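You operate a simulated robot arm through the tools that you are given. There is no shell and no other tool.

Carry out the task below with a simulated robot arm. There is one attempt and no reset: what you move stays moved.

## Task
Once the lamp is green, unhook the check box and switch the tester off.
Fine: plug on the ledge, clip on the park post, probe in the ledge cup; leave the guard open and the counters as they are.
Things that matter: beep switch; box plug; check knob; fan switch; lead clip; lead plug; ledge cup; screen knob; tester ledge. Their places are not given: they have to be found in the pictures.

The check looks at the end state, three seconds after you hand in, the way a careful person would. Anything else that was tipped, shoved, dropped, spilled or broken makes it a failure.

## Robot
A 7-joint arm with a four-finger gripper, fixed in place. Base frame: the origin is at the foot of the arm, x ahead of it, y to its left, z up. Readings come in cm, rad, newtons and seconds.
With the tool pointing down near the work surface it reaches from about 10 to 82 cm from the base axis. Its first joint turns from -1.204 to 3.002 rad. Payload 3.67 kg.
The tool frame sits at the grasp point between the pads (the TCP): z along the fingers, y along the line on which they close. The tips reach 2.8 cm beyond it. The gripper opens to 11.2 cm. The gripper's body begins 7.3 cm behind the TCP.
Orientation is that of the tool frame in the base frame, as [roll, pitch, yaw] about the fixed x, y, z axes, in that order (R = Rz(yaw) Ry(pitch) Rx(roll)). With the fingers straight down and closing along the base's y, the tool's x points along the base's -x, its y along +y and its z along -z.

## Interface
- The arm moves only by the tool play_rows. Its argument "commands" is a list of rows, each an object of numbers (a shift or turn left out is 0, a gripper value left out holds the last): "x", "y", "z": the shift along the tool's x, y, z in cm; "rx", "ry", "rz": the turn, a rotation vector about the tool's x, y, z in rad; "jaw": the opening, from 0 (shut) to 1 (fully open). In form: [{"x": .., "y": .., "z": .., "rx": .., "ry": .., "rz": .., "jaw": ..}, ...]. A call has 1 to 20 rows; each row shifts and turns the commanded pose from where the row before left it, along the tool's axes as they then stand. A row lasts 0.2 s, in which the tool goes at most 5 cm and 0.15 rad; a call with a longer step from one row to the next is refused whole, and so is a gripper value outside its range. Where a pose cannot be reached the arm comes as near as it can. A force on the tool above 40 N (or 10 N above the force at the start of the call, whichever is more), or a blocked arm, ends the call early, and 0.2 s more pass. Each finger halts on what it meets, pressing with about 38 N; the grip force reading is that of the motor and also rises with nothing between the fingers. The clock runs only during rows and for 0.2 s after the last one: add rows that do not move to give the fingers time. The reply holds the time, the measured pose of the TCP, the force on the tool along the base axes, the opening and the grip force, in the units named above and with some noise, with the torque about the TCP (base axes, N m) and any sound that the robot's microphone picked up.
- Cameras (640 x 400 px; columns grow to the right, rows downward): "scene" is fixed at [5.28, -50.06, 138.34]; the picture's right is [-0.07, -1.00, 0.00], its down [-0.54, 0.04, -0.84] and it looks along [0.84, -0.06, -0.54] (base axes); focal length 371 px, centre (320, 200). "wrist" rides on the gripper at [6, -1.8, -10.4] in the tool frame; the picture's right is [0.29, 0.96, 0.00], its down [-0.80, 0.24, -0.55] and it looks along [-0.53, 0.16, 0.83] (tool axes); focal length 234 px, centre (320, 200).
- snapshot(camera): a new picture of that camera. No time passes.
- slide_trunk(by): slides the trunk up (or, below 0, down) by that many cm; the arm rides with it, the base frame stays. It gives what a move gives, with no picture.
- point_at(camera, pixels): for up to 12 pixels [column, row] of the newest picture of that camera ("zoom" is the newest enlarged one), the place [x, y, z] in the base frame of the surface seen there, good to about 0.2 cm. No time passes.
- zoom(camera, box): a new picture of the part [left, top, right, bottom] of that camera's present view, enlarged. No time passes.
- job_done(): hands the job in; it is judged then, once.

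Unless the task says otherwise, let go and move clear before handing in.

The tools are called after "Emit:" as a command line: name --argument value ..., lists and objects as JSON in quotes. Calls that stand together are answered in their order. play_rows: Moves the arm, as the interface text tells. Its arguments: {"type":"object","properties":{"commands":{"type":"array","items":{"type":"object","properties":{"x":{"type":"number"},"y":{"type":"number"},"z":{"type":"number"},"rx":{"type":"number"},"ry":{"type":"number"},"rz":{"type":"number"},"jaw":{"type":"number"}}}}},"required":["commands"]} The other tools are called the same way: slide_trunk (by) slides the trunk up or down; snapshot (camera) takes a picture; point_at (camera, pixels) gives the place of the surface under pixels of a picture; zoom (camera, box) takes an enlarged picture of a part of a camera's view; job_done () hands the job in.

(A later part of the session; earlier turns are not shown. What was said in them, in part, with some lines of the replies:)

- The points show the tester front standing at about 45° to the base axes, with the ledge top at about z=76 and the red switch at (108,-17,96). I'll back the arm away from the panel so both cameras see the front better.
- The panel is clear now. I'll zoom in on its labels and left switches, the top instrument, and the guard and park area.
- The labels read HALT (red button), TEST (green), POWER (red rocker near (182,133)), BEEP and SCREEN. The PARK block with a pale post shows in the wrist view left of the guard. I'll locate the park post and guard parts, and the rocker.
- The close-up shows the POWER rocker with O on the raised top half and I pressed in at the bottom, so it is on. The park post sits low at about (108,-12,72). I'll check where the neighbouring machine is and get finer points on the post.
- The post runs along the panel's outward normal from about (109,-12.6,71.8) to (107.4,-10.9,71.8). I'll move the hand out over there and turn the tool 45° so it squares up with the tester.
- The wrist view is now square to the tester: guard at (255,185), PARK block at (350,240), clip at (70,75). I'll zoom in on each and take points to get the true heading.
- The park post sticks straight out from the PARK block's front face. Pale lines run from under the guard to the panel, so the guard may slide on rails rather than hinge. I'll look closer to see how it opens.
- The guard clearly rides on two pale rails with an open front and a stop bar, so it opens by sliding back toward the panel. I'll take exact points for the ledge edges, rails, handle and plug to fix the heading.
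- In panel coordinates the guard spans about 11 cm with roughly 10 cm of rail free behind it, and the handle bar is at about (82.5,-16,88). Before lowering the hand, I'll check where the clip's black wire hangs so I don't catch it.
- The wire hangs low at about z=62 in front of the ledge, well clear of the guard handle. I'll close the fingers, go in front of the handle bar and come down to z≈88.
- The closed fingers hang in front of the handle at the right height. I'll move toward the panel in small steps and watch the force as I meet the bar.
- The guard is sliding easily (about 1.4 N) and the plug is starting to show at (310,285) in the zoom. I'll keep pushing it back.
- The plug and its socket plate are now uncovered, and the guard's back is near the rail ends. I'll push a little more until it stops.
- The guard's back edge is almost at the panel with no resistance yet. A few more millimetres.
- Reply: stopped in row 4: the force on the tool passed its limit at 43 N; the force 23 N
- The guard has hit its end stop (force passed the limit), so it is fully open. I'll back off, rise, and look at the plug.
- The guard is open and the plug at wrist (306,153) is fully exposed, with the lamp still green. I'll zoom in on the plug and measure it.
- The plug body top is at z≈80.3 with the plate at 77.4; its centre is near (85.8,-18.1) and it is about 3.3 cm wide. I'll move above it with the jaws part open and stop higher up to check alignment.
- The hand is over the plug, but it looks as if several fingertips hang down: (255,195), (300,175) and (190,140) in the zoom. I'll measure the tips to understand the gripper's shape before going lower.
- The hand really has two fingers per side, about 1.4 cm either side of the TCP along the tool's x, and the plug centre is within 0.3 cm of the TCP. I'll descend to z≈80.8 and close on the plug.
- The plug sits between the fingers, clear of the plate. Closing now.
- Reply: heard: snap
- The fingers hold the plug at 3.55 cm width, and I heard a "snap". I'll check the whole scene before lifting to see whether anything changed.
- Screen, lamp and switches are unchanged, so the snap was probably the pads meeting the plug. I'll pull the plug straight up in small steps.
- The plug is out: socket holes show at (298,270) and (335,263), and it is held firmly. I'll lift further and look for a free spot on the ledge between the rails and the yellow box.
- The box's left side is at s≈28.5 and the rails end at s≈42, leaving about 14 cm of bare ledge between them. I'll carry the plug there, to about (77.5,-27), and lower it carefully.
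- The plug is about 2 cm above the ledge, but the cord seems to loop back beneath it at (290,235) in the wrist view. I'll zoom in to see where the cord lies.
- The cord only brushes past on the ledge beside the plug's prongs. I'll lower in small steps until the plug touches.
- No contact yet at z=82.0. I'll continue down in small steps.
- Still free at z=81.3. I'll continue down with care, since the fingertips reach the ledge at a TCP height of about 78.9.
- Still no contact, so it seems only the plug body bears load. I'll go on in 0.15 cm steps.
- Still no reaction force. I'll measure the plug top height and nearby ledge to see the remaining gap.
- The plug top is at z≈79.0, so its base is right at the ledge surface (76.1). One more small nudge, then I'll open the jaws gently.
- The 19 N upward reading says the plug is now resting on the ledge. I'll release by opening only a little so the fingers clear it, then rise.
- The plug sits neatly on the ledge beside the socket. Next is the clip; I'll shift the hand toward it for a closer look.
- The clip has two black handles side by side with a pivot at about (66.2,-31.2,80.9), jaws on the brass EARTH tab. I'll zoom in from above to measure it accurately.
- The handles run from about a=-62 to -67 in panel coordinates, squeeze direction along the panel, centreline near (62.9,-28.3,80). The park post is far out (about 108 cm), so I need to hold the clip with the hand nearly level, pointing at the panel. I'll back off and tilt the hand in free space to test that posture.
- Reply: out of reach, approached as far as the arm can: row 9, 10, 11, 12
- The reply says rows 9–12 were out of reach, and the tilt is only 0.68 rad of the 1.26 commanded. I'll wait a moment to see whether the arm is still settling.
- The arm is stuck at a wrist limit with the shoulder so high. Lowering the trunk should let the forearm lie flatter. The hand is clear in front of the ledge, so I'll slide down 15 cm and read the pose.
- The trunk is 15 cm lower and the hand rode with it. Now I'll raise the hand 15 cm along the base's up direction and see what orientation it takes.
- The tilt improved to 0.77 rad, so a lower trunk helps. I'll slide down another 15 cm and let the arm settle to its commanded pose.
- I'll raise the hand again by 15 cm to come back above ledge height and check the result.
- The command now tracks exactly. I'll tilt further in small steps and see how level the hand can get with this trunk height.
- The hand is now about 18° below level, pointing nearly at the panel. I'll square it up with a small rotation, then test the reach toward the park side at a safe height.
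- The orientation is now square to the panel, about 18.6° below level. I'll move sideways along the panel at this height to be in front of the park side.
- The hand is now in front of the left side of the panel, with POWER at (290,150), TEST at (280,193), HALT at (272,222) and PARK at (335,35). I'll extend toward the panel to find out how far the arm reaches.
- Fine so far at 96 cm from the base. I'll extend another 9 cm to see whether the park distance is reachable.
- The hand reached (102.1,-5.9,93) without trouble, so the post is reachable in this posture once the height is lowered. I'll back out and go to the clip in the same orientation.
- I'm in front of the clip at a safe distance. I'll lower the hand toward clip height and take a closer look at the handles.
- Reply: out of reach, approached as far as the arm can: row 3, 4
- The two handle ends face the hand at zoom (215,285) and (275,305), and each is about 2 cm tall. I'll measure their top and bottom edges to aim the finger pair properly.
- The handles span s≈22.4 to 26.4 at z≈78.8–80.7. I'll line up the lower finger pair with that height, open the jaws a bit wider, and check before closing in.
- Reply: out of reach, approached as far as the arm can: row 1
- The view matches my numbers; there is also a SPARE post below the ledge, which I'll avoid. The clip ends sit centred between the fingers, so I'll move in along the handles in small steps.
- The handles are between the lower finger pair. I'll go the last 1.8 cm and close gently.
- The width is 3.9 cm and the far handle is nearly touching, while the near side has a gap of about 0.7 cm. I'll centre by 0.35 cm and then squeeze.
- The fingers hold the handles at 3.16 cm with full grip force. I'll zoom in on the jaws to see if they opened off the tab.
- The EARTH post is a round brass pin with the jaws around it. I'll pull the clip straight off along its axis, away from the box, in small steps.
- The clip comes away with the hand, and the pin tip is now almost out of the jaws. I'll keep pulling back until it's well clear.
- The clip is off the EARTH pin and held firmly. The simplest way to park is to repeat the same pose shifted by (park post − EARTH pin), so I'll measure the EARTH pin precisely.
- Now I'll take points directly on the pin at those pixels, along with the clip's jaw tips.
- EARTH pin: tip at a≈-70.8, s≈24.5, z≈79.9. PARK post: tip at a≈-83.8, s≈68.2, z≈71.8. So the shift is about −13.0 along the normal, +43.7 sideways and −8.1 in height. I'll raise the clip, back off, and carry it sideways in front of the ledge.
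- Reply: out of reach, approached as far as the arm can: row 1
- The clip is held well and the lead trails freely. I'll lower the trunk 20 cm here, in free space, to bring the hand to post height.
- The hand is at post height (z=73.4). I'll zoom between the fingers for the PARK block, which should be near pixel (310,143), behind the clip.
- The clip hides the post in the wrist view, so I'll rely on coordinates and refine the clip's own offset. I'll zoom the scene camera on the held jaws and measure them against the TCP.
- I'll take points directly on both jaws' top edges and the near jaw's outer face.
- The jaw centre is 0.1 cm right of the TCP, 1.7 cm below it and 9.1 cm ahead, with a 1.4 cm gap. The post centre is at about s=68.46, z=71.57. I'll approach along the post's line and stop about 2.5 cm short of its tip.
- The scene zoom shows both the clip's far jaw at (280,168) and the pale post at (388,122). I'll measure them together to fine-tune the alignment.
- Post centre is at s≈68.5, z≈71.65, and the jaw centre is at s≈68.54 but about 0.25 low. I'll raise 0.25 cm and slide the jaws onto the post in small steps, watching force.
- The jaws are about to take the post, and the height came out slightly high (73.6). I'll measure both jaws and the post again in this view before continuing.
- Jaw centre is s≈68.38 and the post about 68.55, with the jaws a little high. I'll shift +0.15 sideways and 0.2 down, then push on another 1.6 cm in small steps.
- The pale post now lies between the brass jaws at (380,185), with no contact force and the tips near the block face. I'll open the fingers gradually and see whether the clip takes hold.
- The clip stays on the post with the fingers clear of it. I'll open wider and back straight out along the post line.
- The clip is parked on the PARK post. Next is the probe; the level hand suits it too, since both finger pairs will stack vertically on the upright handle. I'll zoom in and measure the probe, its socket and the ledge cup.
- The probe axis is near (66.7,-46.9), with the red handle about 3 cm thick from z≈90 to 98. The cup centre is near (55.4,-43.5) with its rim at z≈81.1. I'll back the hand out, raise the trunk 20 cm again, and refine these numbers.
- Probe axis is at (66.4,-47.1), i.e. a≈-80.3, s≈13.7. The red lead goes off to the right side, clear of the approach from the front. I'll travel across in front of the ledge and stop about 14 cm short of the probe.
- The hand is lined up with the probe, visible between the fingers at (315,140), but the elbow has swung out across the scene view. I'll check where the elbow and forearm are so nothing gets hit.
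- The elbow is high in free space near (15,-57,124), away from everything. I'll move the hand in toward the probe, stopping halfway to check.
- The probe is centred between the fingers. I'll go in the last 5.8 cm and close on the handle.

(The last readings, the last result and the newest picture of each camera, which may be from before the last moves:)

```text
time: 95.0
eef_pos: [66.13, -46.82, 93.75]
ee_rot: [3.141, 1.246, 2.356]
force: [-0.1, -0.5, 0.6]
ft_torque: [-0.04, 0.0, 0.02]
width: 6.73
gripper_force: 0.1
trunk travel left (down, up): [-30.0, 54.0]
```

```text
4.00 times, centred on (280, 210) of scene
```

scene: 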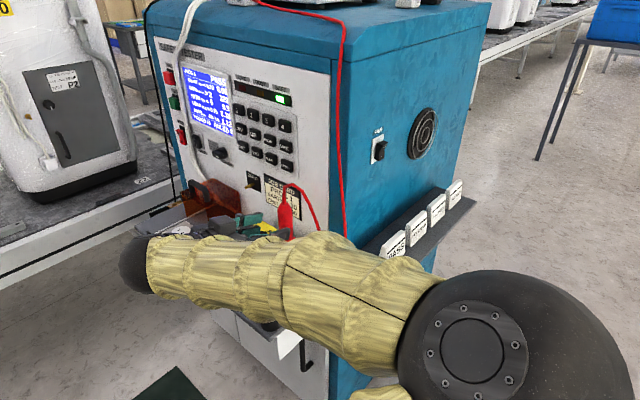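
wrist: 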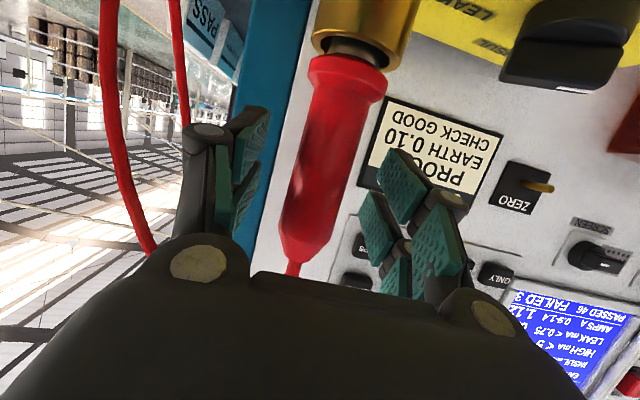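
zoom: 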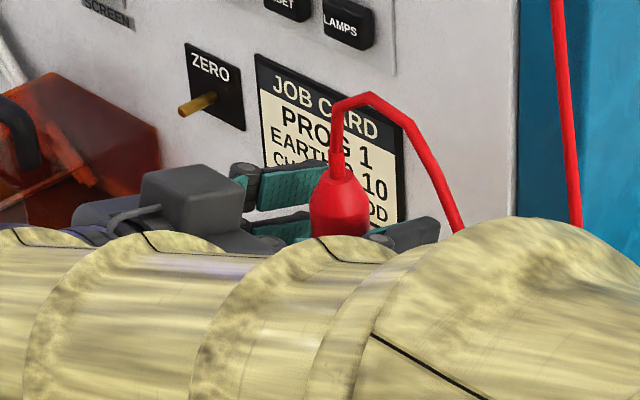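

The red handle stands between both finger pairs. Closing now.

Emit:
play_rows --commands '[{"jaw": 0.4}, {"jaw": 0.3}, {"jaw": 0.2}, {"jaw": 0}, {}, {}]'

Emit:
snapshot --camera "wrist"

```text
time: 96.4
eef_pos: [66.13, -46.83, 93.81]
ee_rot: [3.14, 1.247, 2.354]
force: [-0.5, 0.8, 1.1]
ft_torque: [0.0, 0.0, 0.01]
width: 2.69
gripper_force: 37.5
trunk travel left (down, up): [-30.0, 54.0]
```

```text
taken
```

wrist: 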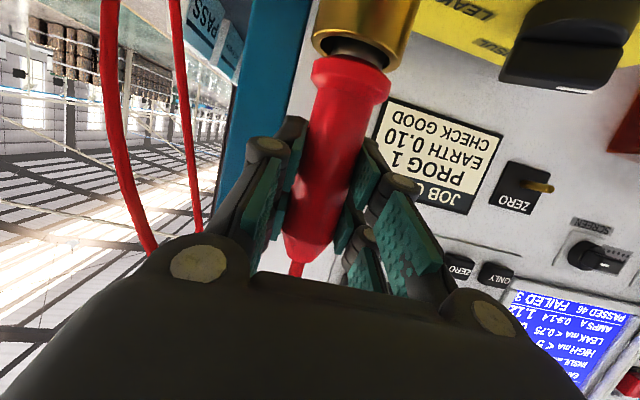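

The probe is gripped at 2.69 cm. I'll lift straight up in small steps.

Emit:
play_rows --commands '[{"x": -0.285, "z": -0.096}, {"x": -0.285, "z": -0.096}, {"x": -0.474, "z": -0.16}, {"x": -0.474, "z": -0.16}, {"x": -0.474, "z": -0.16}, {}]'

Emit:
snapshot --camera "wrist"

```text
time: 97.8
eef_pos: [66.25, -46.94, 95.95]
ee_rot: [3.14, 1.246, 2.354]
force: [-0.6, 0.9, -0.5]
ft_torque: [-0.01, 0.02, 0.0]
width: 2.69
gripper_force: 37.6
trunk travel left (down, up): [-30.0, 54.0]
```

```text
taken
```

wrist: 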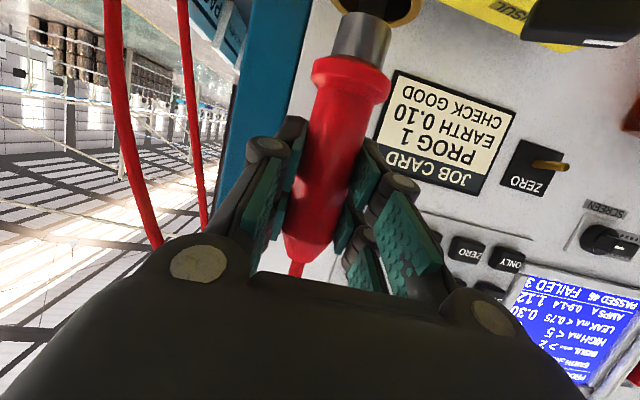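

The probe's steel barrel is coming out of the socket without force. I'll keep lifting until the tip is clear.

Emit:
play_rows --commands '[{"x": -0.948, "z": -0.319}, {"x": -0.948, "z": -0.319}, {"x": -0.948, "z": -0.319}, {"x": -0.948, "z": -0.319}, {"x": -0.948, "z": -0.319}, {}]'

Emit:
snapshot --camera "wrist"

Emit:
snapshot --camera "scene"

```text
time: 99.2
eef_pos: [66.28, -46.93, 101.03]
ee_rot: [3.14, 1.247, 2.356]
force: [0.2, 0.5, 0.5]
ft_torque: [-0.01, -0.02, 0.01]
width: 2.72
gripper_force: 38.8
trunk travel left (down, up): [-30.0, 54.0]
```

```text
taken
```

wrist: 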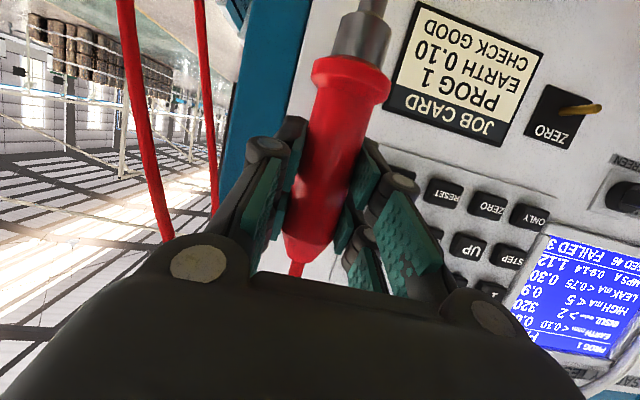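

```text
taken
```

scene: 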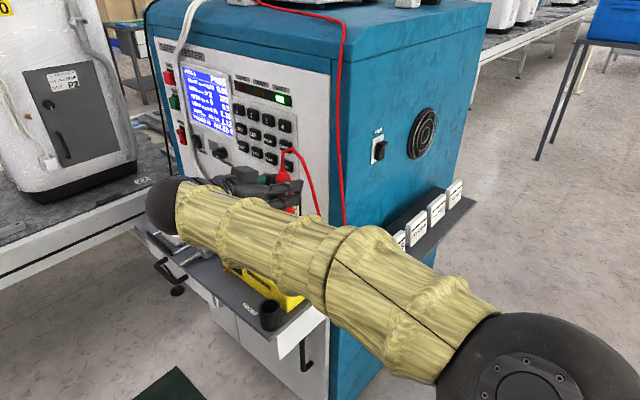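

The probe is up 7 cm, showing a steel barrel and thin tip near (372,5). I'll lift 3 cm more for clearance, then carry it over the cup at (55.4,-43.5).

Emit:
play_rows --commands '[{"x": -0.948, "z": -0.319}, {"x": -0.948, "z": -0.319}, {"x": -0.948, "z": -0.319}, {}, {"x": 0.548, "y": -0.878, "z": -1.627}, {"x": 0.548, "y": -0.878, "z": -1.627}, {"x": 0.548, "y": -0.878, "z": -1.627}, {"x": 0.548, "y": -0.878, "z": -1.627}, {"x": 0.548, "y": -0.878, "z": -1.627}, {"x": 0.548, "y": -0.878, "z": -1.627}, {}, {}]'

Emit:
snapshot --camera "wrist"

Emit:
snapshot --camera "scene"

```text
time: 101.8
eef_pos: [55.11, -43.4, 104.15]
ee_rot: [3.14, 1.246, 2.352]
force: [-0.4, -0.3, -0.4]
ft_torque: [0.04, -0.04, 0.0]
width: 2.68
gripper_force: 38.0
trunk travel left (down, up): [-30.0, 54.0]
```

```text
taken
```

wrist: 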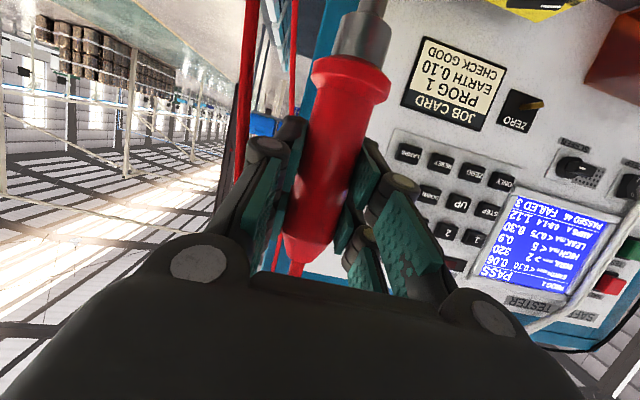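

```text
taken
```

scene: 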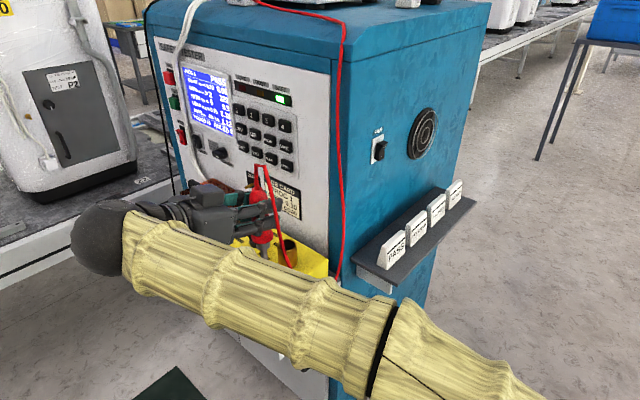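

The probe is above the cup area. The arm hides the cup from the scene camera, so I'll verify the probe's axis from the visible red body and barrel.

Emit:
zoom --camera "scene" --box '[230, 155, 310, 265]'

Emit:
zoom --camera "wrist" --box '[280, 0, 440, 120]'

```text
3.64 times, centred on (270, 210) of scene
```

zoom: 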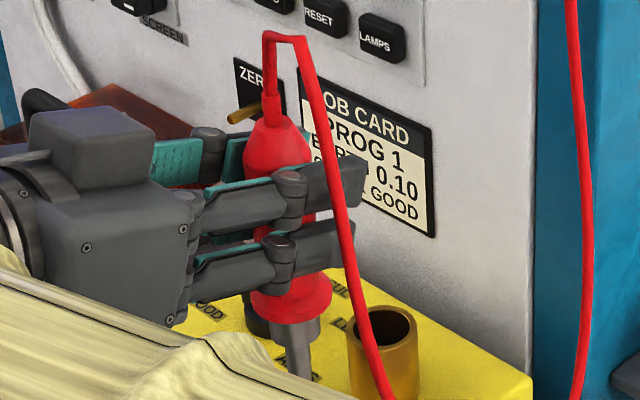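

```text
3.33 times, centred on (360, 60) of wrist
```

zoom: 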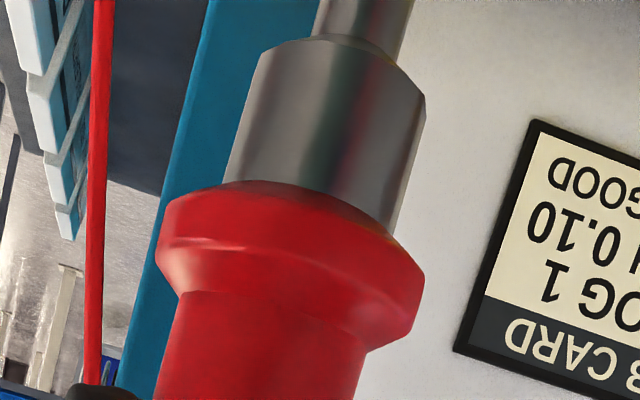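

The flange and steel barrel are visible at (292,300) and (300,335) in the scene zoom. I'll measure them for the axis and the tip length.

Emit:
zoom --camera "scene" --box '[230, 155, 310, 265]'

Emit:
point_at --camera "zoom" --pixels '[[292, 305], [255, 300], [328, 300], [290, 320], [300, 332], [282, 332], [317, 332], [298, 350], [299, 365], [290, 365], [308, 365], [278, 150]]'

```text
3.64 times, centred on (270, 210) of scene
```

zoom: 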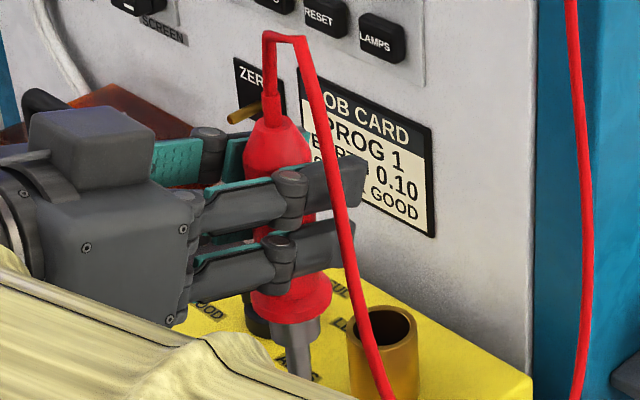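

```text
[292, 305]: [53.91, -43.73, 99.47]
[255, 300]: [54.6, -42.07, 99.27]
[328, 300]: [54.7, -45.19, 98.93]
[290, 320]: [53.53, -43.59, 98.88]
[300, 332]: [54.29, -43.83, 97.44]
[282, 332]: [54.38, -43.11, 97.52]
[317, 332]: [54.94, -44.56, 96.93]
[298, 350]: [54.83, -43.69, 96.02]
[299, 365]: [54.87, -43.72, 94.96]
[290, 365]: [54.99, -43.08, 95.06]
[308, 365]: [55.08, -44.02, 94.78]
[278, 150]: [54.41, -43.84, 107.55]
```

The probe axis is at about (55.42,-43.67) and the cup axis about (55.43,-43.40). I'll correct by 0.25 cm, then lower 9 cm with the trunk to keep the arm's shape, and re-check above the rim.

Emit:
play_rows --commands '[{"x": 0.045, "y": 0.21, "z": -0.133}, {}]'

Emit:
slide_trunk --by -9

Emit:
snapshot --camera "scene"

Emit:
snapshot --camera "wrist"

```text
time: 102.4
eef_pos: [55.16, -43.02, 104.14]
ee_rot: [3.139, 1.246, 2.355]
force: [0.3, 0.0, -2.2]
ft_torque: [-0.03, 0.0, -0.06]
width: 2.68
gripper_force: 37.7
trunk travel left (down, up): [-30.0, 54.0]
```

```text
time: 103.6
eef_pos: [55.23, -43.03, 95.16]
ee_rot: [3.14, 1.247, 2.355]
force: [0.6, -0.6, -1.0]
ft_torque: [-0.01, 0.0, 0.01]
width: 2.71
gripper_force: 38.1
trunk travel left (down, up): [-21.0, 63.0]
```

```text
taken
```

scene: 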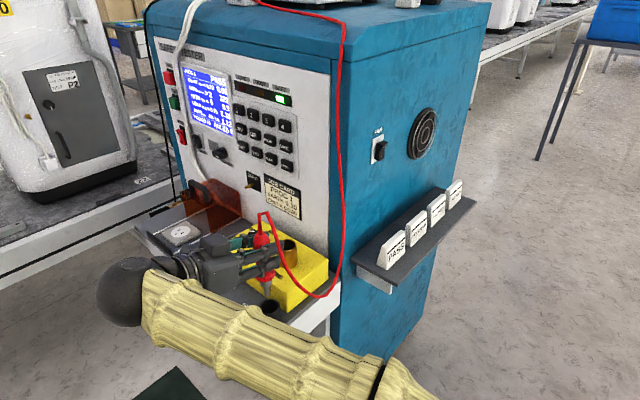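

```text
taken
```

wrist: 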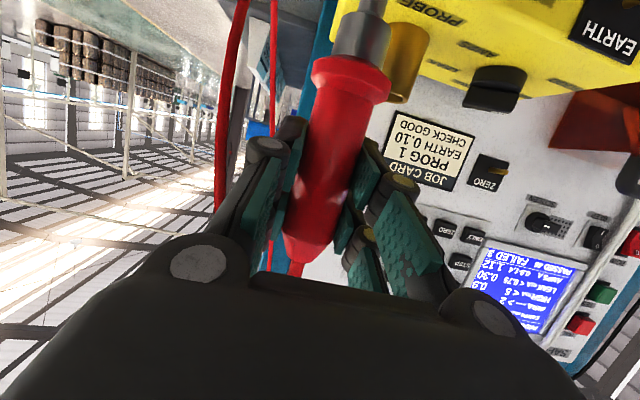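

Now both the probe and the cup rim (about (268,308)) are visible to the scene camera. I'll zoom in and measure both.

Emit:
zoom --camera "scene" --box '[230, 230, 310, 330]'

Emit:
point_at --camera "zoom" --pixels '[[297, 130], [280, 160], [295, 190], [290, 215], [297, 230], [310, 160], [265, 160], [298, 290], [330, 300], [270, 300], [262, 290], [340, 300]]'

```text
4.00 times, centred on (270, 280) of scene
```

zoom: 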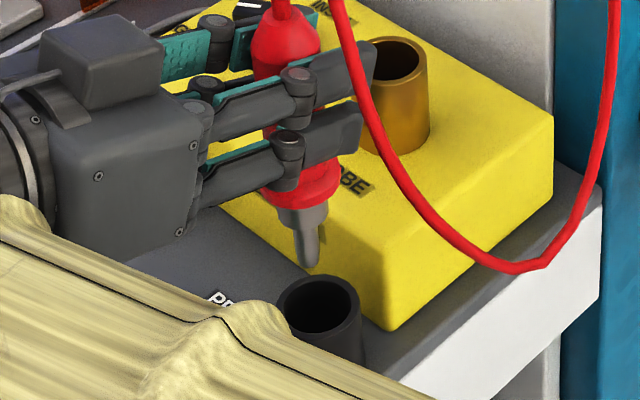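

```text
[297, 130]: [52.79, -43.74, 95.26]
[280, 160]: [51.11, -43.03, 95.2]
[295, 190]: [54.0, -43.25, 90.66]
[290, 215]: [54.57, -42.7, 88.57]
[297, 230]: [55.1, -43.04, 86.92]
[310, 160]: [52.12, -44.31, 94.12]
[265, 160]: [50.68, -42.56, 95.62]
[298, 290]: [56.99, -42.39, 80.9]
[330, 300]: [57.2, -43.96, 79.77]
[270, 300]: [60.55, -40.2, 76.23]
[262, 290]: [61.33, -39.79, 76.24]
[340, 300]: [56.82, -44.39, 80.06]
```

The probe tip end is visible at (307,265) and the cup mouth at (320,305). More points to align them.

Emit:
point_at --camera "zoom" --pixels '[[306, 262], [306, 245], [299, 245], [314, 245], [304, 218], [284, 215], [324, 210], [320, 277], [283, 300], [358, 297], [322, 338], [340, 331]]'

```text
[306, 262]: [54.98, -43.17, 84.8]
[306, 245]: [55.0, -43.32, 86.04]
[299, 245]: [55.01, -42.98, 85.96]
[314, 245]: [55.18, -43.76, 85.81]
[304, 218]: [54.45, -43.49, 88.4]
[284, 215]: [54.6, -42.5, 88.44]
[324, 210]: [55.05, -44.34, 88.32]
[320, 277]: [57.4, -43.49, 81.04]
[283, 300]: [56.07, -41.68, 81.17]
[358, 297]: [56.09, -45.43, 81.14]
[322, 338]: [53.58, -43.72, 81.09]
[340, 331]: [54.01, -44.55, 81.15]
```

Cup centre is (55.49,-43.56) and the probe axis (55.52,-43.39); the tip is 10.7 cm below the TCP. Before lowering, I'll check the box front face near the fingers for clearance.

Emit:
point_at --camera "zoom" --pixels '[[370, 260], [350, 240], [375, 300], [340, 225], [385, 245], [250, 200], [370, 235], [330, 150], [360, 130]]'

```text
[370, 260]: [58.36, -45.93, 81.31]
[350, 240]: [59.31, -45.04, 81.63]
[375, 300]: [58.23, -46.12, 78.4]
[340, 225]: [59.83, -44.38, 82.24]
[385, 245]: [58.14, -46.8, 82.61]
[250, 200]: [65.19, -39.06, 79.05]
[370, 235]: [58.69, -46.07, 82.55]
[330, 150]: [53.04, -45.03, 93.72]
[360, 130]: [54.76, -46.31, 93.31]
```

The box face is at a≈-73.8 and the fingertips at about -72.2, so there is clearance. I'll apply the small correction and lower 5 cm with the trunk so the tip enters the cup.

Emit:
play_rows --commands '[{"x": -0.032, "y": -0.13, "z": 0.095}, {}]'

Emit:
slide_trunk --by -5

Emit:
zoom --camera "scene" --box '[230, 240, 310, 340]'

```text
time: 104.2
eef_pos: [55.16, -43.33, 95.16]
ee_rot: [3.138, 1.247, 2.355]
force: [0.8, 0.1, -1.4]
ft_torque: [0.04, 0.02, -0.02]
width: 2.68
gripper_force: 38.0
trunk travel left (down, up): [-21.0, 63.0]
```

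```text
time: 105.1
eef_pos: [55.19, -43.17, 90.23]
ee_rot: [3.14, 1.246, 2.354]
force: [0.1, -0.4, 0.0]
ft_torque: [-0.01, 0.03, 0.0]
width: 2.7
gripper_force: 37.9
trunk travel left (down, up): [-16.0, 68.0]
```

```text
4.00 times, centred on (270, 290) of scene
```

zoom: 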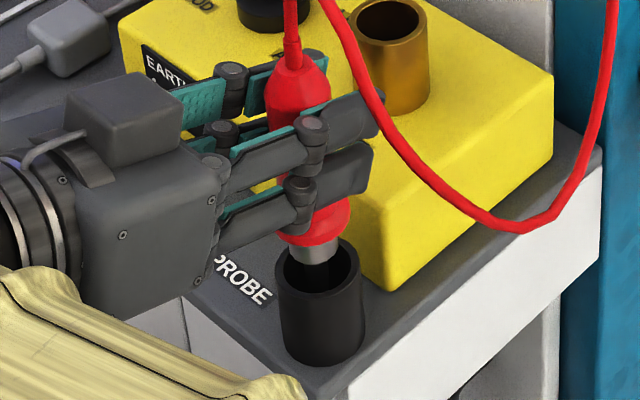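

The tip is inside the cup mouth and centred. I'll lower the rest with small arm steps, watching for contact.

Emit:
play_rows --commands '[{"x": 0.474, "z": 0.16}, {"x": 0.474, "z": 0.16}, {"x": 0.474, "z": 0.16}, {"x": 0.474, "z": 0.16}, {"x": 0.38, "z": 0.128}, {}]'

Emit:
zoom --camera "scene" --box '[230, 240, 310, 340]'

```text
time: 106.5
eef_pos: [55.19, -43.28, 87.68]
ee_rot: [3.141, 1.246, 2.355]
force: [0.0, 0.2, -0.9]
ft_torque: [0.02, 0.04, -0.01]
width: 2.7
gripper_force: 38.3
trunk travel left (down, up): [-16.0, 68.0]
```

```text
4.00 times, centred on (270, 290) of scene
```

zoom: 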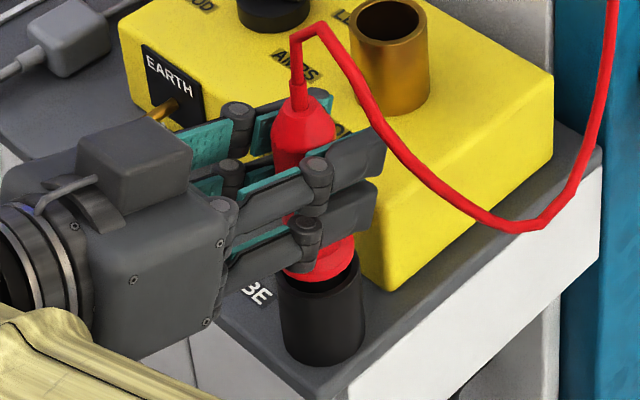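

The flange is about 1 cm above the rim. I'll lower in 0.25 cm steps until it seats.

Emit:
play_rows --commands '[{"x": 0.237, "z": 0.08}, {"x": 0.237, "z": 0.08}, {"x": 0.19, "z": 0.064}, {}]'

Emit:
zoom --camera "scene" --box '[230, 240, 310, 340]'

```text
time: 107.5
eef_pos: [55.1, -43.16, 87.43]
ee_rot: [3.132, 1.25, 2.347]
force: [5.4, -4.3, 30.3]
ft_torque: [-0.43, -0.59, -0.01]
width: 2.69
gripper_force: 38.2
trunk travel left (down, up): [-16.0, 68.0]
```

```text
4.00 times, centred on (270, 290) of scene
```

zoom: 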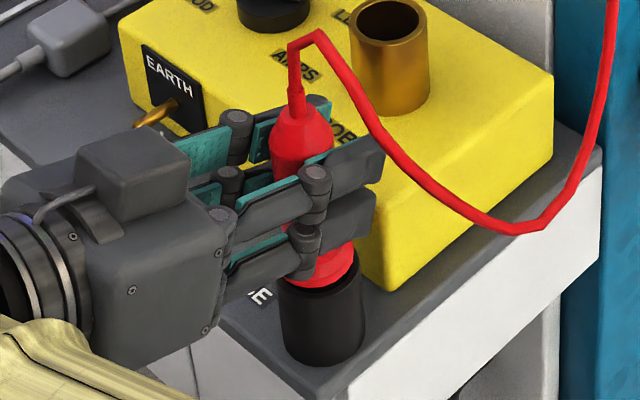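

The probe has bottomed out in the cup (30 N upward). I'll ease the pressure off, then open the fingers gently.

Emit:
play_rows --commands '[{"x": -0.36, "z": -0.12}, {}, {"jaw": 0.27}, {"jaw": 0.32}, {"jaw": 0.4}, {"jaw": 0.5}, {"jaw": 0.6}, {}]'

Emit:
zoom --camera "scene" --box '[230, 240, 310, 340]'

Emit:
snapshot --camera "wrist"

```text
time: 109.3
eef_pos: [55.24, -43.33, 87.43]
ee_rot: [3.14, 1.247, 2.355]
force: [0.4, 0.5, 0.3]
ft_torque: [-0.02, 0.0, -0.03]
width: 6.72
gripper_force: 0.1
trunk travel left (down, up): [-16.0, 68.0]
```

```text
4.00 times, centred on (270, 290) of scene
```

zoom: 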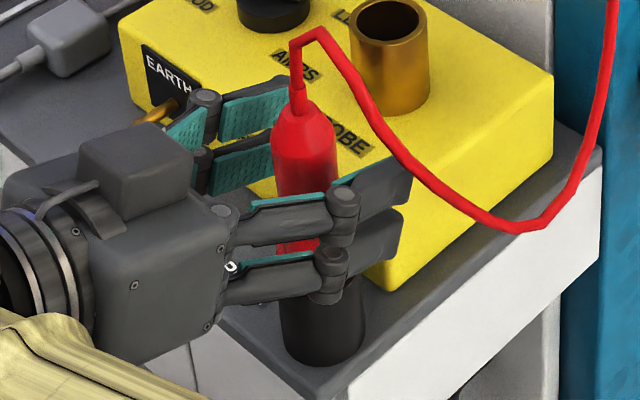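

```text
taken
```

wrist: 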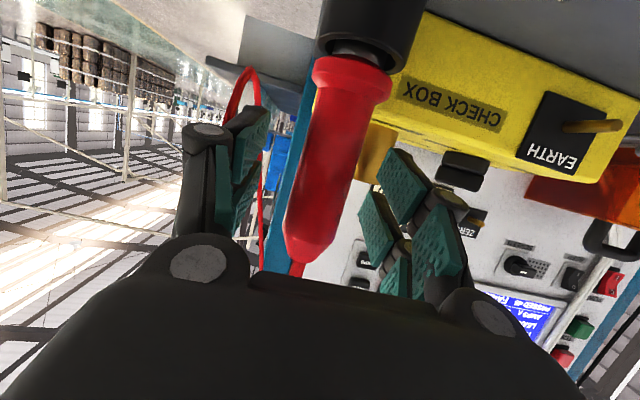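

The probe stands upright in the cup on its own, with the fingers open on both sides. I'll back straight out from it.

Emit:
play_rows --commands '[{"x": 0.32, "z": -0.948}, {"x": 0.32, "z": -0.948}, {"x": 0.64, "z": -1.9}, {"x": 0.64, "z": -1.9}, {"x": 0.64, "z": -1.9}, {}]'

Emit:
snapshot --camera "scene"

Emit:
zoom --camera "scene" --box '[230, 240, 310, 340]'

```text
time: 110.7
eef_pos: [51.03, -37.61, 88.71]
ee_rot: [3.141, 1.244, 2.357]
force: [-1.3, 0.5, 0.7]
ft_torque: [-0.03, -0.02, 0.0]
width: 6.73
gripper_force: 0.0
out of reach, approached as far as the arm can: row 4, 5
trunk travel left (down, up): [-16.0, 68.0]
```

```text
taken
```

scene: 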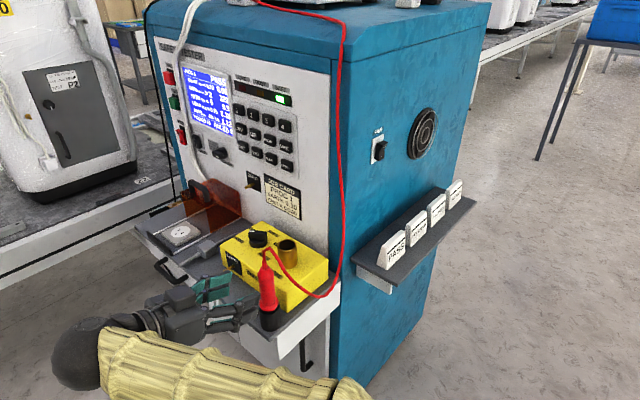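

```text
4.00 times, centred on (270, 290) of scene
```

zoom: 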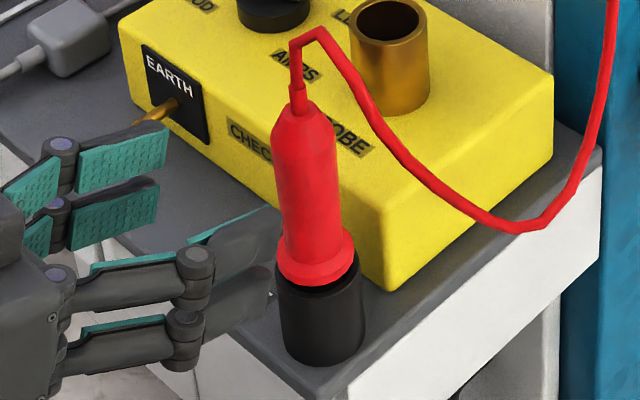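

The probe is seated in the ledge cup and the hand is clear of it. Last is the POWER rocker; I'll zoom in and measure it and its neighbours precisely.

Emit:
zoom --camera "scene" --box '[160, 105, 220, 155]'

Emit:
point_at --camera "zoom" --pixels '[[190, 190], [175, 170], [215, 180], [200, 215], [215, 260], [200, 240], [240, 270], [140, 180], [290, 215], [320, 240], [150, 60], [260, 150]]'

```text
8.00 times, centred on (190, 130) of scene
```

zoom: 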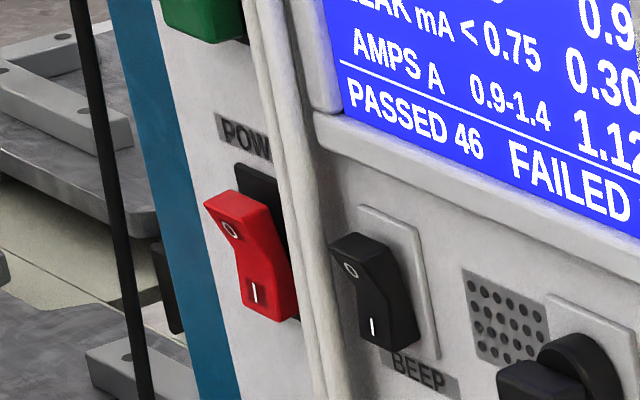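

```text
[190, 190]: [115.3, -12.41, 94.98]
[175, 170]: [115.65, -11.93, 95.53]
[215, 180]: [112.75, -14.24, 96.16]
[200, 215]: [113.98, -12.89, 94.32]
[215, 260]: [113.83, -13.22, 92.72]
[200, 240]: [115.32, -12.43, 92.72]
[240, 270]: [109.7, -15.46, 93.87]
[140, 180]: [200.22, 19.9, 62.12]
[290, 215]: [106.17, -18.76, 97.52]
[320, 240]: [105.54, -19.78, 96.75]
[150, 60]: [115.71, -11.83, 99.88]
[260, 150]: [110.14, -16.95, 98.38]
```

I'll take points on the rocker itself: the O half around (230,220) and the I half around (258,290), plus the conduit and the TEST button.

Emit:
point_at --camera "zoom" --pixels '[[212, 205], [230, 220], [245, 235], [255, 215], [240, 200], [248, 262], [258, 290], [275, 305], [265, 180], [290, 200], [305, 300], [210, 20]]'

```text
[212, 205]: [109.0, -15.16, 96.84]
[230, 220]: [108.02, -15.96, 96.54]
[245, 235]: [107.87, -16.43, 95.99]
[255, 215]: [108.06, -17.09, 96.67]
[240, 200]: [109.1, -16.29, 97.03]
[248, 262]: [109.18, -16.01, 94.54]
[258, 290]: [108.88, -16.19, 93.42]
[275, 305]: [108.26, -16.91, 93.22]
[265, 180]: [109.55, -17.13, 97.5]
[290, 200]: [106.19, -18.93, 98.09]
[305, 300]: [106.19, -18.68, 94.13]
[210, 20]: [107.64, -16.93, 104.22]
```

The rocker spans s≈64.1–66.4 and z≈92.8–97.0; its O half stands out to a≈-87.6 near z=96.5, and the I half is pressed in. I need to know where the parked clip's lead hangs so the hand avoids it.

Emit:
zoom --camera "scene" --box '[130, 90, 200, 220]'

Emit:
slide_trunk --by 14

```text
3.08 times, centred on (165, 155) of scene
```

zoom: 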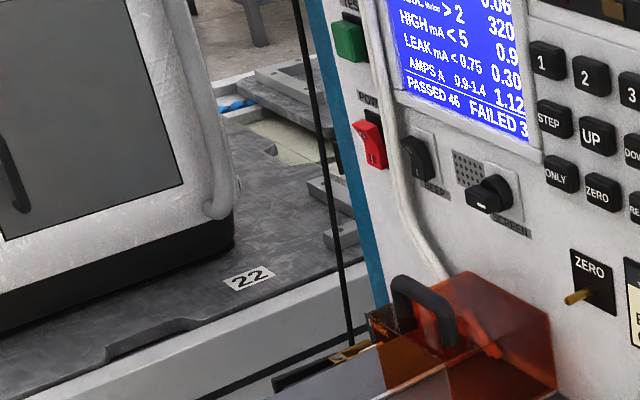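

```text
time: 112.4
eef_pos: [51.0, -37.72, 102.64]
ee_rot: [3.141, 1.246, 2.354]
force: [-0.5, -0.4, 0.1]
ft_torque: [0.01, 0.0, -0.02]
width: 6.7
gripper_force: 0.1
trunk travel left (down, up): [-30.0, 54.0]
```

Emit:
zoom --camera "scene" --box '[130, 90, 200, 220]'

Emit:
point_at --camera "zoom" --pixels '[[299, 20], [306, 60], [315, 110], [323, 150], [333, 200], [341, 260], [347, 320], [350, 340], [280, 385], [310, 368]]'

```text
3.08 times, centred on (165, 155) of scene
```

zoom: 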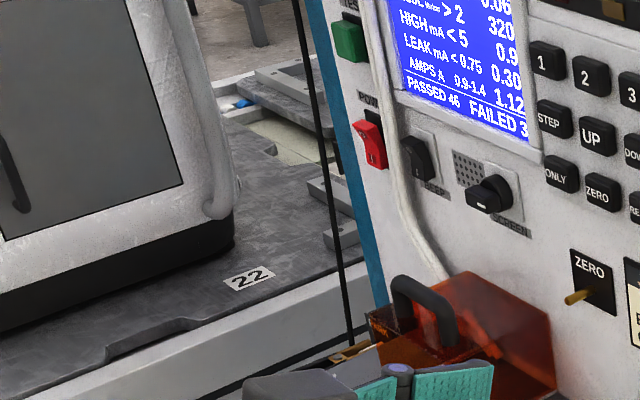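

```text
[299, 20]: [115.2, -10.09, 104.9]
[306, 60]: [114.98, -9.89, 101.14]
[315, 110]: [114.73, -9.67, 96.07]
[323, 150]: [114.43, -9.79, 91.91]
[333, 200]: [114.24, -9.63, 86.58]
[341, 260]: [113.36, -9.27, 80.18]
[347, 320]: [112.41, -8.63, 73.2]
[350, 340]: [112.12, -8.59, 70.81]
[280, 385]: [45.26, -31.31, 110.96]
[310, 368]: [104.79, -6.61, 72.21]
```

The lead hangs at s≈74, well left of where the hand will be. I'll close the fingers and travel along the panel at this height to be in front of the rocker.

Emit:
play_rows --commands '[{"y": 3.5, "jaw": 0}, {"y": 3.7}, {"y": 3.7}, {"y": 3.7}, {"y": 3.7}, {"y": 3.7}, {"y": 3.7}, {"y": 3.7}, {"y": 3.7}, {"y": 3.7}, {"y": 3.7}, {"y": 3.7}, {"y": 3.7}, {"y": 3.7}, {"y": 3.7}, {"y": 0.6}, {}, {}]'

Emit:
snapshot --camera "scene"

Emit:
snapshot --camera "wrist"

```text
time: 116.2
eef_pos: [90.46, 1.93, 102.8]
ee_rot: [-3.141, 1.244, 2.355]
force: [-0.4, 0.9, 0.5]
ft_torque: [-0.02, 0.0, 0.0]
width: 0.01
gripper_force: 36.2
trunk travel left (down, up): [-30.0, 54.0]
```

```text
taken
```

scene: 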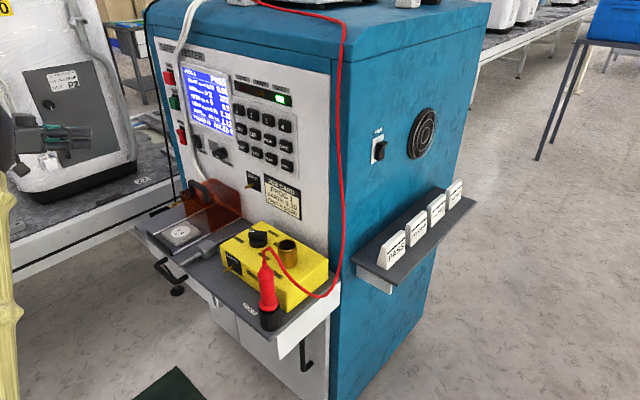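

```text
taken
```

wrist: 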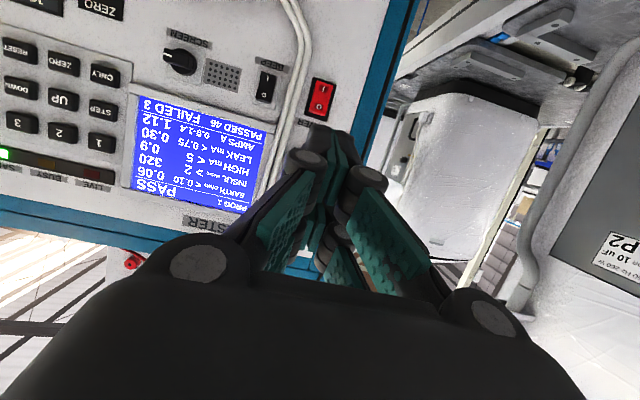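

Everything else is as it should be, and POWER lies straight ahead at wrist (320,98). I'll tip the hand a bit further down so only the top fingertip edge leads, then approach to about 3 cm short of the rocker.

Emit:
play_rows --commands '[{"ry": 0.1}, {"ry": 0.1}, {"x": -0.345, "z": 2.4}, {"x": -0.345, "z": 2.4}, {"x": -0.345, "z": 2.4}, {"x": -0.345, "z": 2.4}, {"x": -0.345, "z": 2.4}, {"x": -0.345, "z": 2.4}, {"x": -0.345, "z": 2.4}, {"x": -0.345, "z": 2.4}, {}, {}]'

Emit:
snapshot --camera "wrist"

Emit:
snapshot --camera "scene"

Emit:
zoom --camera "scene" --box '[110, 90, 220, 190]'

```text
time: 118.8
eef_pos: [103.18, -10.78, 95.46]
ee_rot: [3.141, 1.042, 2.357]
force: [-0.9, 1.0, 0.0]
ft_torque: [-0.03, 0.0, 0.06]
width: 0.01
gripper_force: 35.7
trunk travel left (down, up): [-30.0, 54.0]
```

```text
taken
```

wrist: 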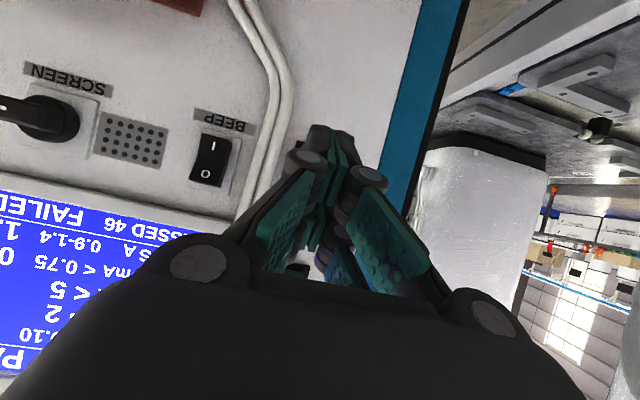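

```text
taken
```

scene: 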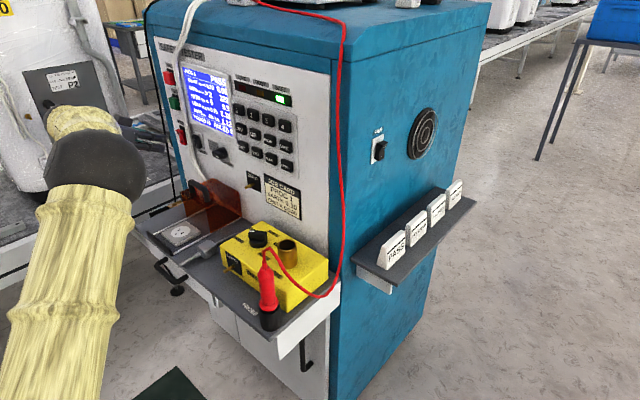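

```text
4.00 times, centred on (165, 140) of scene
```

zoom: 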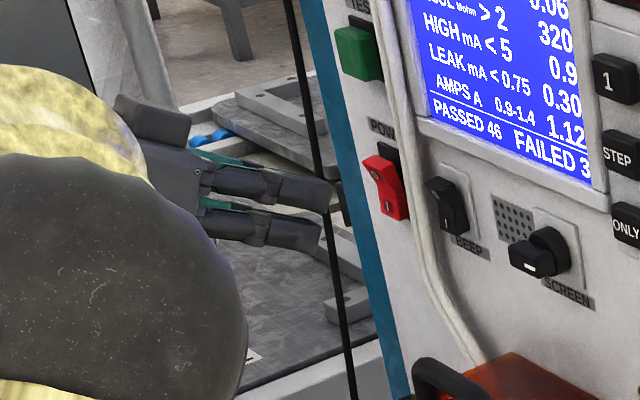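

The upper fingertip at zoom (333,188) points at the rocker's O half at (375,170). I'll measure both before pressing.

Emit:
point_at --camera "zoom" --pixels '[[331, 183], [328, 205], [331, 190], [320, 178], [316, 225], [318, 245], [368, 162], [377, 172], [385, 180], [390, 205], [372, 158]]'

```text
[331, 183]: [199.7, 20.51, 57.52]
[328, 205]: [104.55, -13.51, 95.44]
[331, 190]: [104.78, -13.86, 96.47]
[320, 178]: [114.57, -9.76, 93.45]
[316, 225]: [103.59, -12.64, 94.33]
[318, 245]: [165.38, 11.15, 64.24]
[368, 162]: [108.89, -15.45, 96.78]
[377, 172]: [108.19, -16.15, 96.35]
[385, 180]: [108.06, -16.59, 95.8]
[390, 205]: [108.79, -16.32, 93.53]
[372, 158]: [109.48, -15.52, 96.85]
```

The tip's leading edge is at a≈-84, z≈96.4, and the O face at a≈-87.8, z≈96.4, so it's well aimed. I'll close the gap and then press in small steps.

Emit:
play_rows --commands '[{"x": -0.425, "z": 0.736}, {"x": -0.425, "z": 0.736}, {"x": -0.425, "z": 0.736}, {"x": -0.35, "z": 0.606}, {}]'

Emit:
zoom --camera "scene" --box '[140, 105, 220, 165]'

```text
time: 120.0
eef_pos: [105.48, -13.16, 95.38]
ee_rot: [-3.141, 1.043, 2.357]
force: [-0.2, 0.3, -0.4]
ft_torque: [0.03, 0.0, 0.0]
width: 0.0
gripper_force: 35.4
trunk travel left (down, up): [-30.0, 54.0]
```

```text
6.67 times, centred on (180, 135) of scene
```

zoom: 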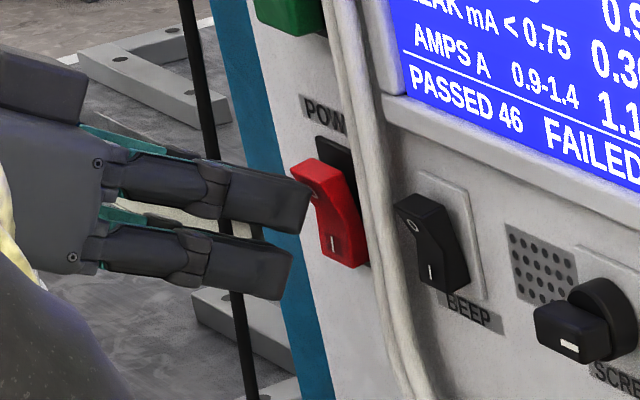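

The fingertip is just at the O half. I'll nudge up 0.3 cm for a better lever arm and press in 0.25 cm steps.

Emit:
play_rows --commands '[{"x": -0.26, "z": -0.15}, {"x": -0.125, "z": 0.217}, {"x": -0.125, "z": 0.217}, {"x": -0.125, "z": 0.217}, {}]'

Emit:
zoom --camera "scene" --box '[140, 105, 220, 165]'

```text
time: 121.2
eef_pos: [106.11, -13.58, 95.63]
ee_rot: [-3.141, 1.043, 2.356]
force: [0.8, 0.0, 0.4]
ft_torque: [0.01, 0.04, -0.03]
width: 0.01
gripper_force: 35.6
trunk travel left (down, up): [-30.0, 54.0]
```

```text
6.67 times, centred on (180, 135) of scene
```

zoom: 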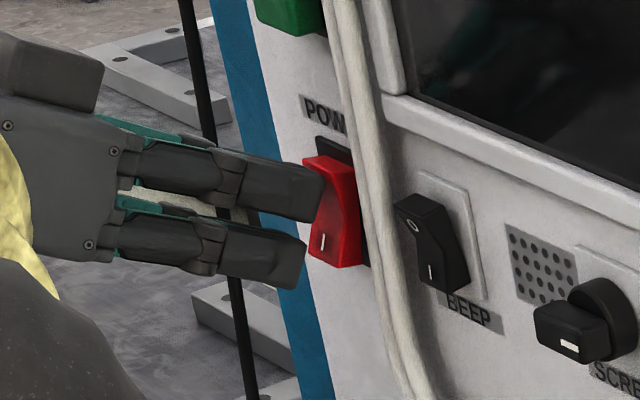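

The rocker flipped and the screen has gone dark, so the tester is off. I'll back straight away from the panel.

Emit:
play_rows --commands '[{"x": 0.5, "z": -0.866}, {"x": 0.75, "z": -1.3}, {"x": 1, "z": -1.73}, {"x": 1.5, "z": -2.6}, {"x": 1.5, "z": -2.6}, {"x": 1.5, "z": -2.6}, {"x": 1.5, "z": -2.6}, {}, {}]'

Emit:
snapshot --camera "scene"

Emit:
snapshot --camera "wrist"

Emit:
zoom --camera "scene" --box '[130, 40, 310, 180]'

Emit:
zoom --camera "scene" --box '[130, 170, 350, 330]'

```text
time: 123.2
eef_pos: [94.36, -1.94, 95.8]
ee_rot: [3.141, 1.043, 2.356]
force: [-0.5, 0.0, -0.7]
ft_torque: [0.03, -0.02, -0.01]
width: 0.0
gripper_force: 36.2
trunk travel left (down, up): [-30.0, 54.0]
```

```text
taken
```

scene: 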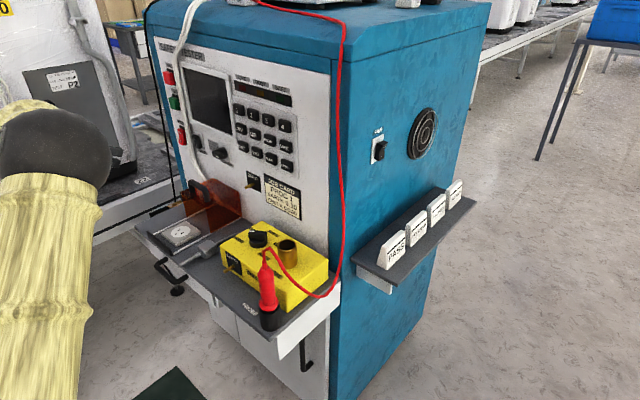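

```text
taken
```

wrist: 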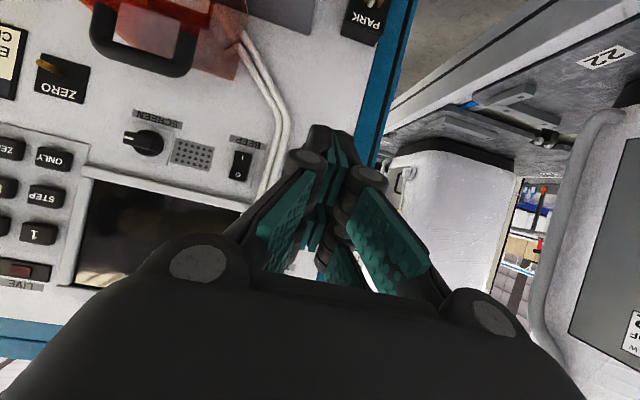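

```text
2.86 times, centred on (220, 110) of scene
```

zoom: 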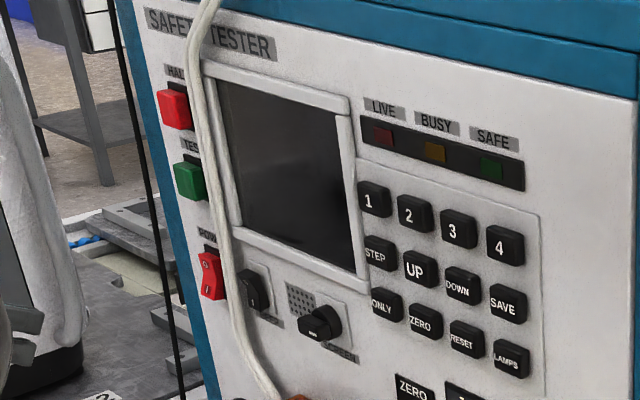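

```text
2.50 times, centred on (240, 250) of scene
```

zoom: 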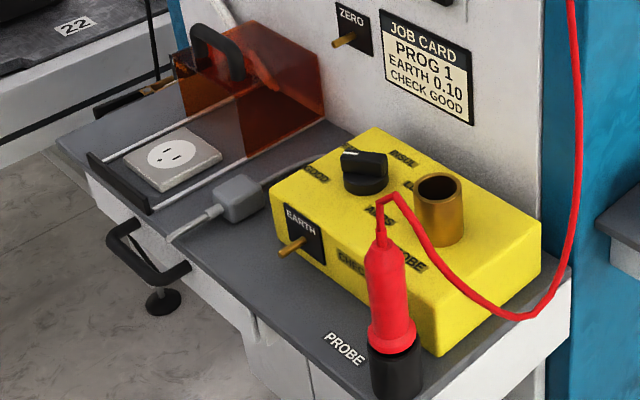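

POWER now shows O pressed in, and the screen and lamps are dark. The plug is on the ledge, the probe in the cup and the guard open. I'll double-check the clip, the rocker, the top instrument's lead plug and the side shelf before finishing.

Emit:
zoom --camera "scene" --box '[145, 175, 215, 225]'

Emit:
zoom --camera "scene" --box '[165, 110, 235, 165]'

Emit:
zoom --camera "scene" --box '[180, 0, 500, 60]'

Emit:
zoom --camera "scene" --box '[330, 120, 490, 300]'

Emit:
zoom --camera "wrist" --box '[300, 0, 420, 120]'

```text
8.00 times, centred on (180, 200) of scene
```

zoom: 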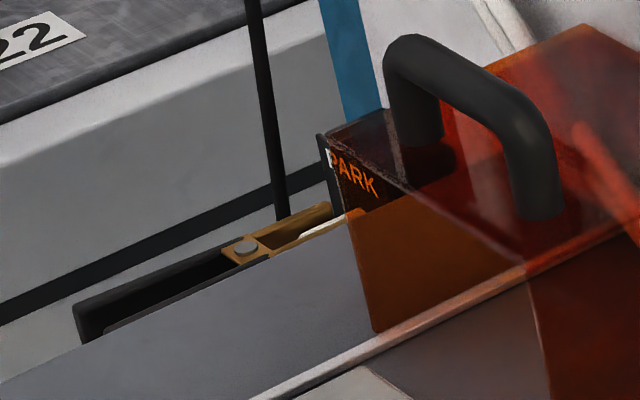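

```text
7.27 times, centred on (200, 138) of scene
```

zoom: 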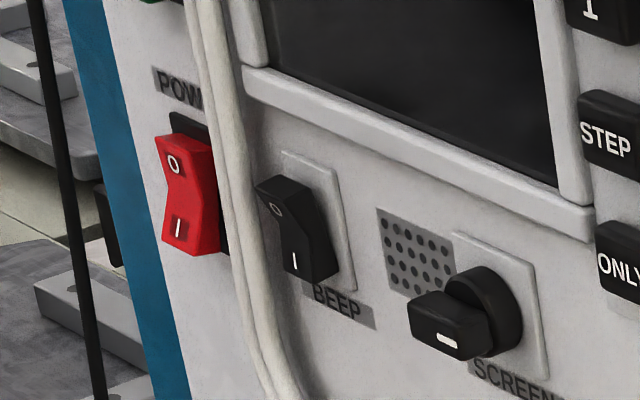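

```text
2.00 times, centred on (340, 30) of scene
```

zoom: 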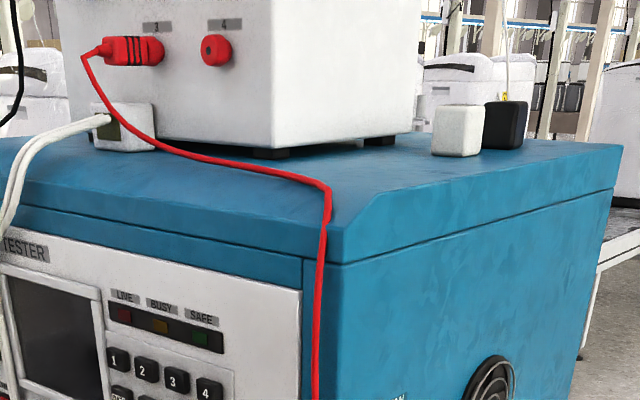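

```text
2.22 times, centred on (410, 210) of scene
```

zoom: 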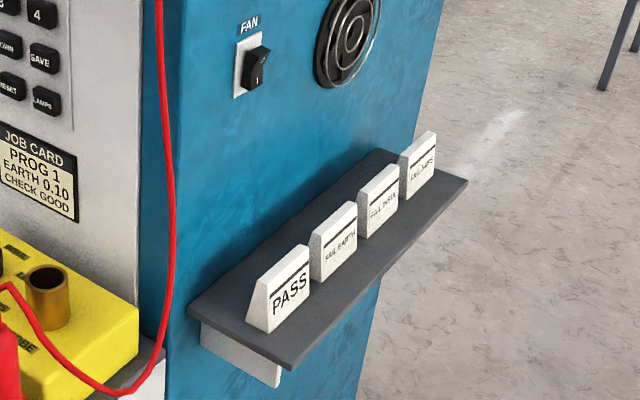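

```text
3.33 times, centred on (360, 60) of wrist
```

zoom: 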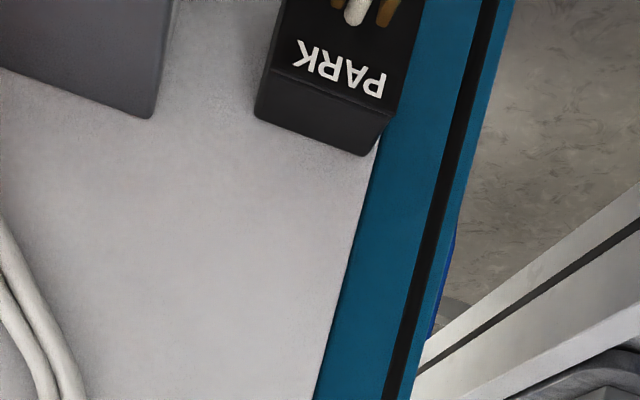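

The clip jaws are around the PARK post, the rocker is in the O position, and BEEP, SCREEN, FAN, the cards and the lead plug are untouched. I'll pull the hand a little further back before handing in.

Emit:
play_rows --commands '[{"x": 1.5, "z": -2.6}, {"x": 1.5, "z": -2.6}, {"x": 1.5, "z": -2.6}, {"jaw": 0.3}, {}, {}]'

Emit:
snapshot --camera "scene"

```text
time: 124.6
eef_pos: [88.2, 4.53, 95.61]
ee_rot: [-3.141, 1.043, 2.357]
force: [-0.4, 0.6, -1.0]
ft_torque: [0.01, 0.01, -0.01]
width: 3.35
gripper_force: 0.0
trunk travel left (down, up): [-30.0, 54.0]
```

```text
taken
```

scene: 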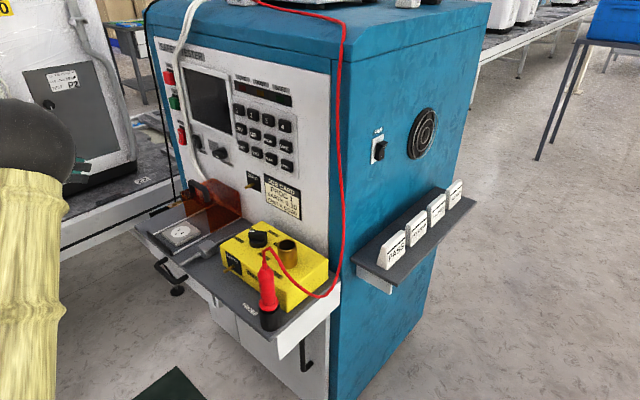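

The final picture shows the tester dark, the plug on the ledge, the probe in its cup at (268,300), the clip on the PARK post, the guard open and the hand clear. I'm handing in.

Emit:
job_done

```text
The job is handed in.
```

The check box is unhooked and the tester is off. I handed the job in and have not seen the verdict. The SAFE lamp was already green when I started, so there was no wait.

- **Plug:** pulled from the socket and resting upright on the ledge, between the socket and the box.
- **Clip:** off the EARTH pin, with its jaws around the PARK post. It held when I let go.
- **Probe:** standing in the ledge cup. Its tip bottoms out, so the flange sits about 1 cm above the rim.
- **Power:** the rocker is pressed to O, and the screen and lamps are dark.
- **Guard:** left fully open, pushed back to its end stop.
- **Counters:** I pressed no keys, so they were untouched. They read PASSED 46 and FAILED 3 until the screen went off.

In the last pictures the beep switch, fan switch, screen knob, check knob, lead plug and the four cards on the side shelf looked unchanged. I heard one "snap" as I closed the fingers on the plug and found nothing changed afterwards.
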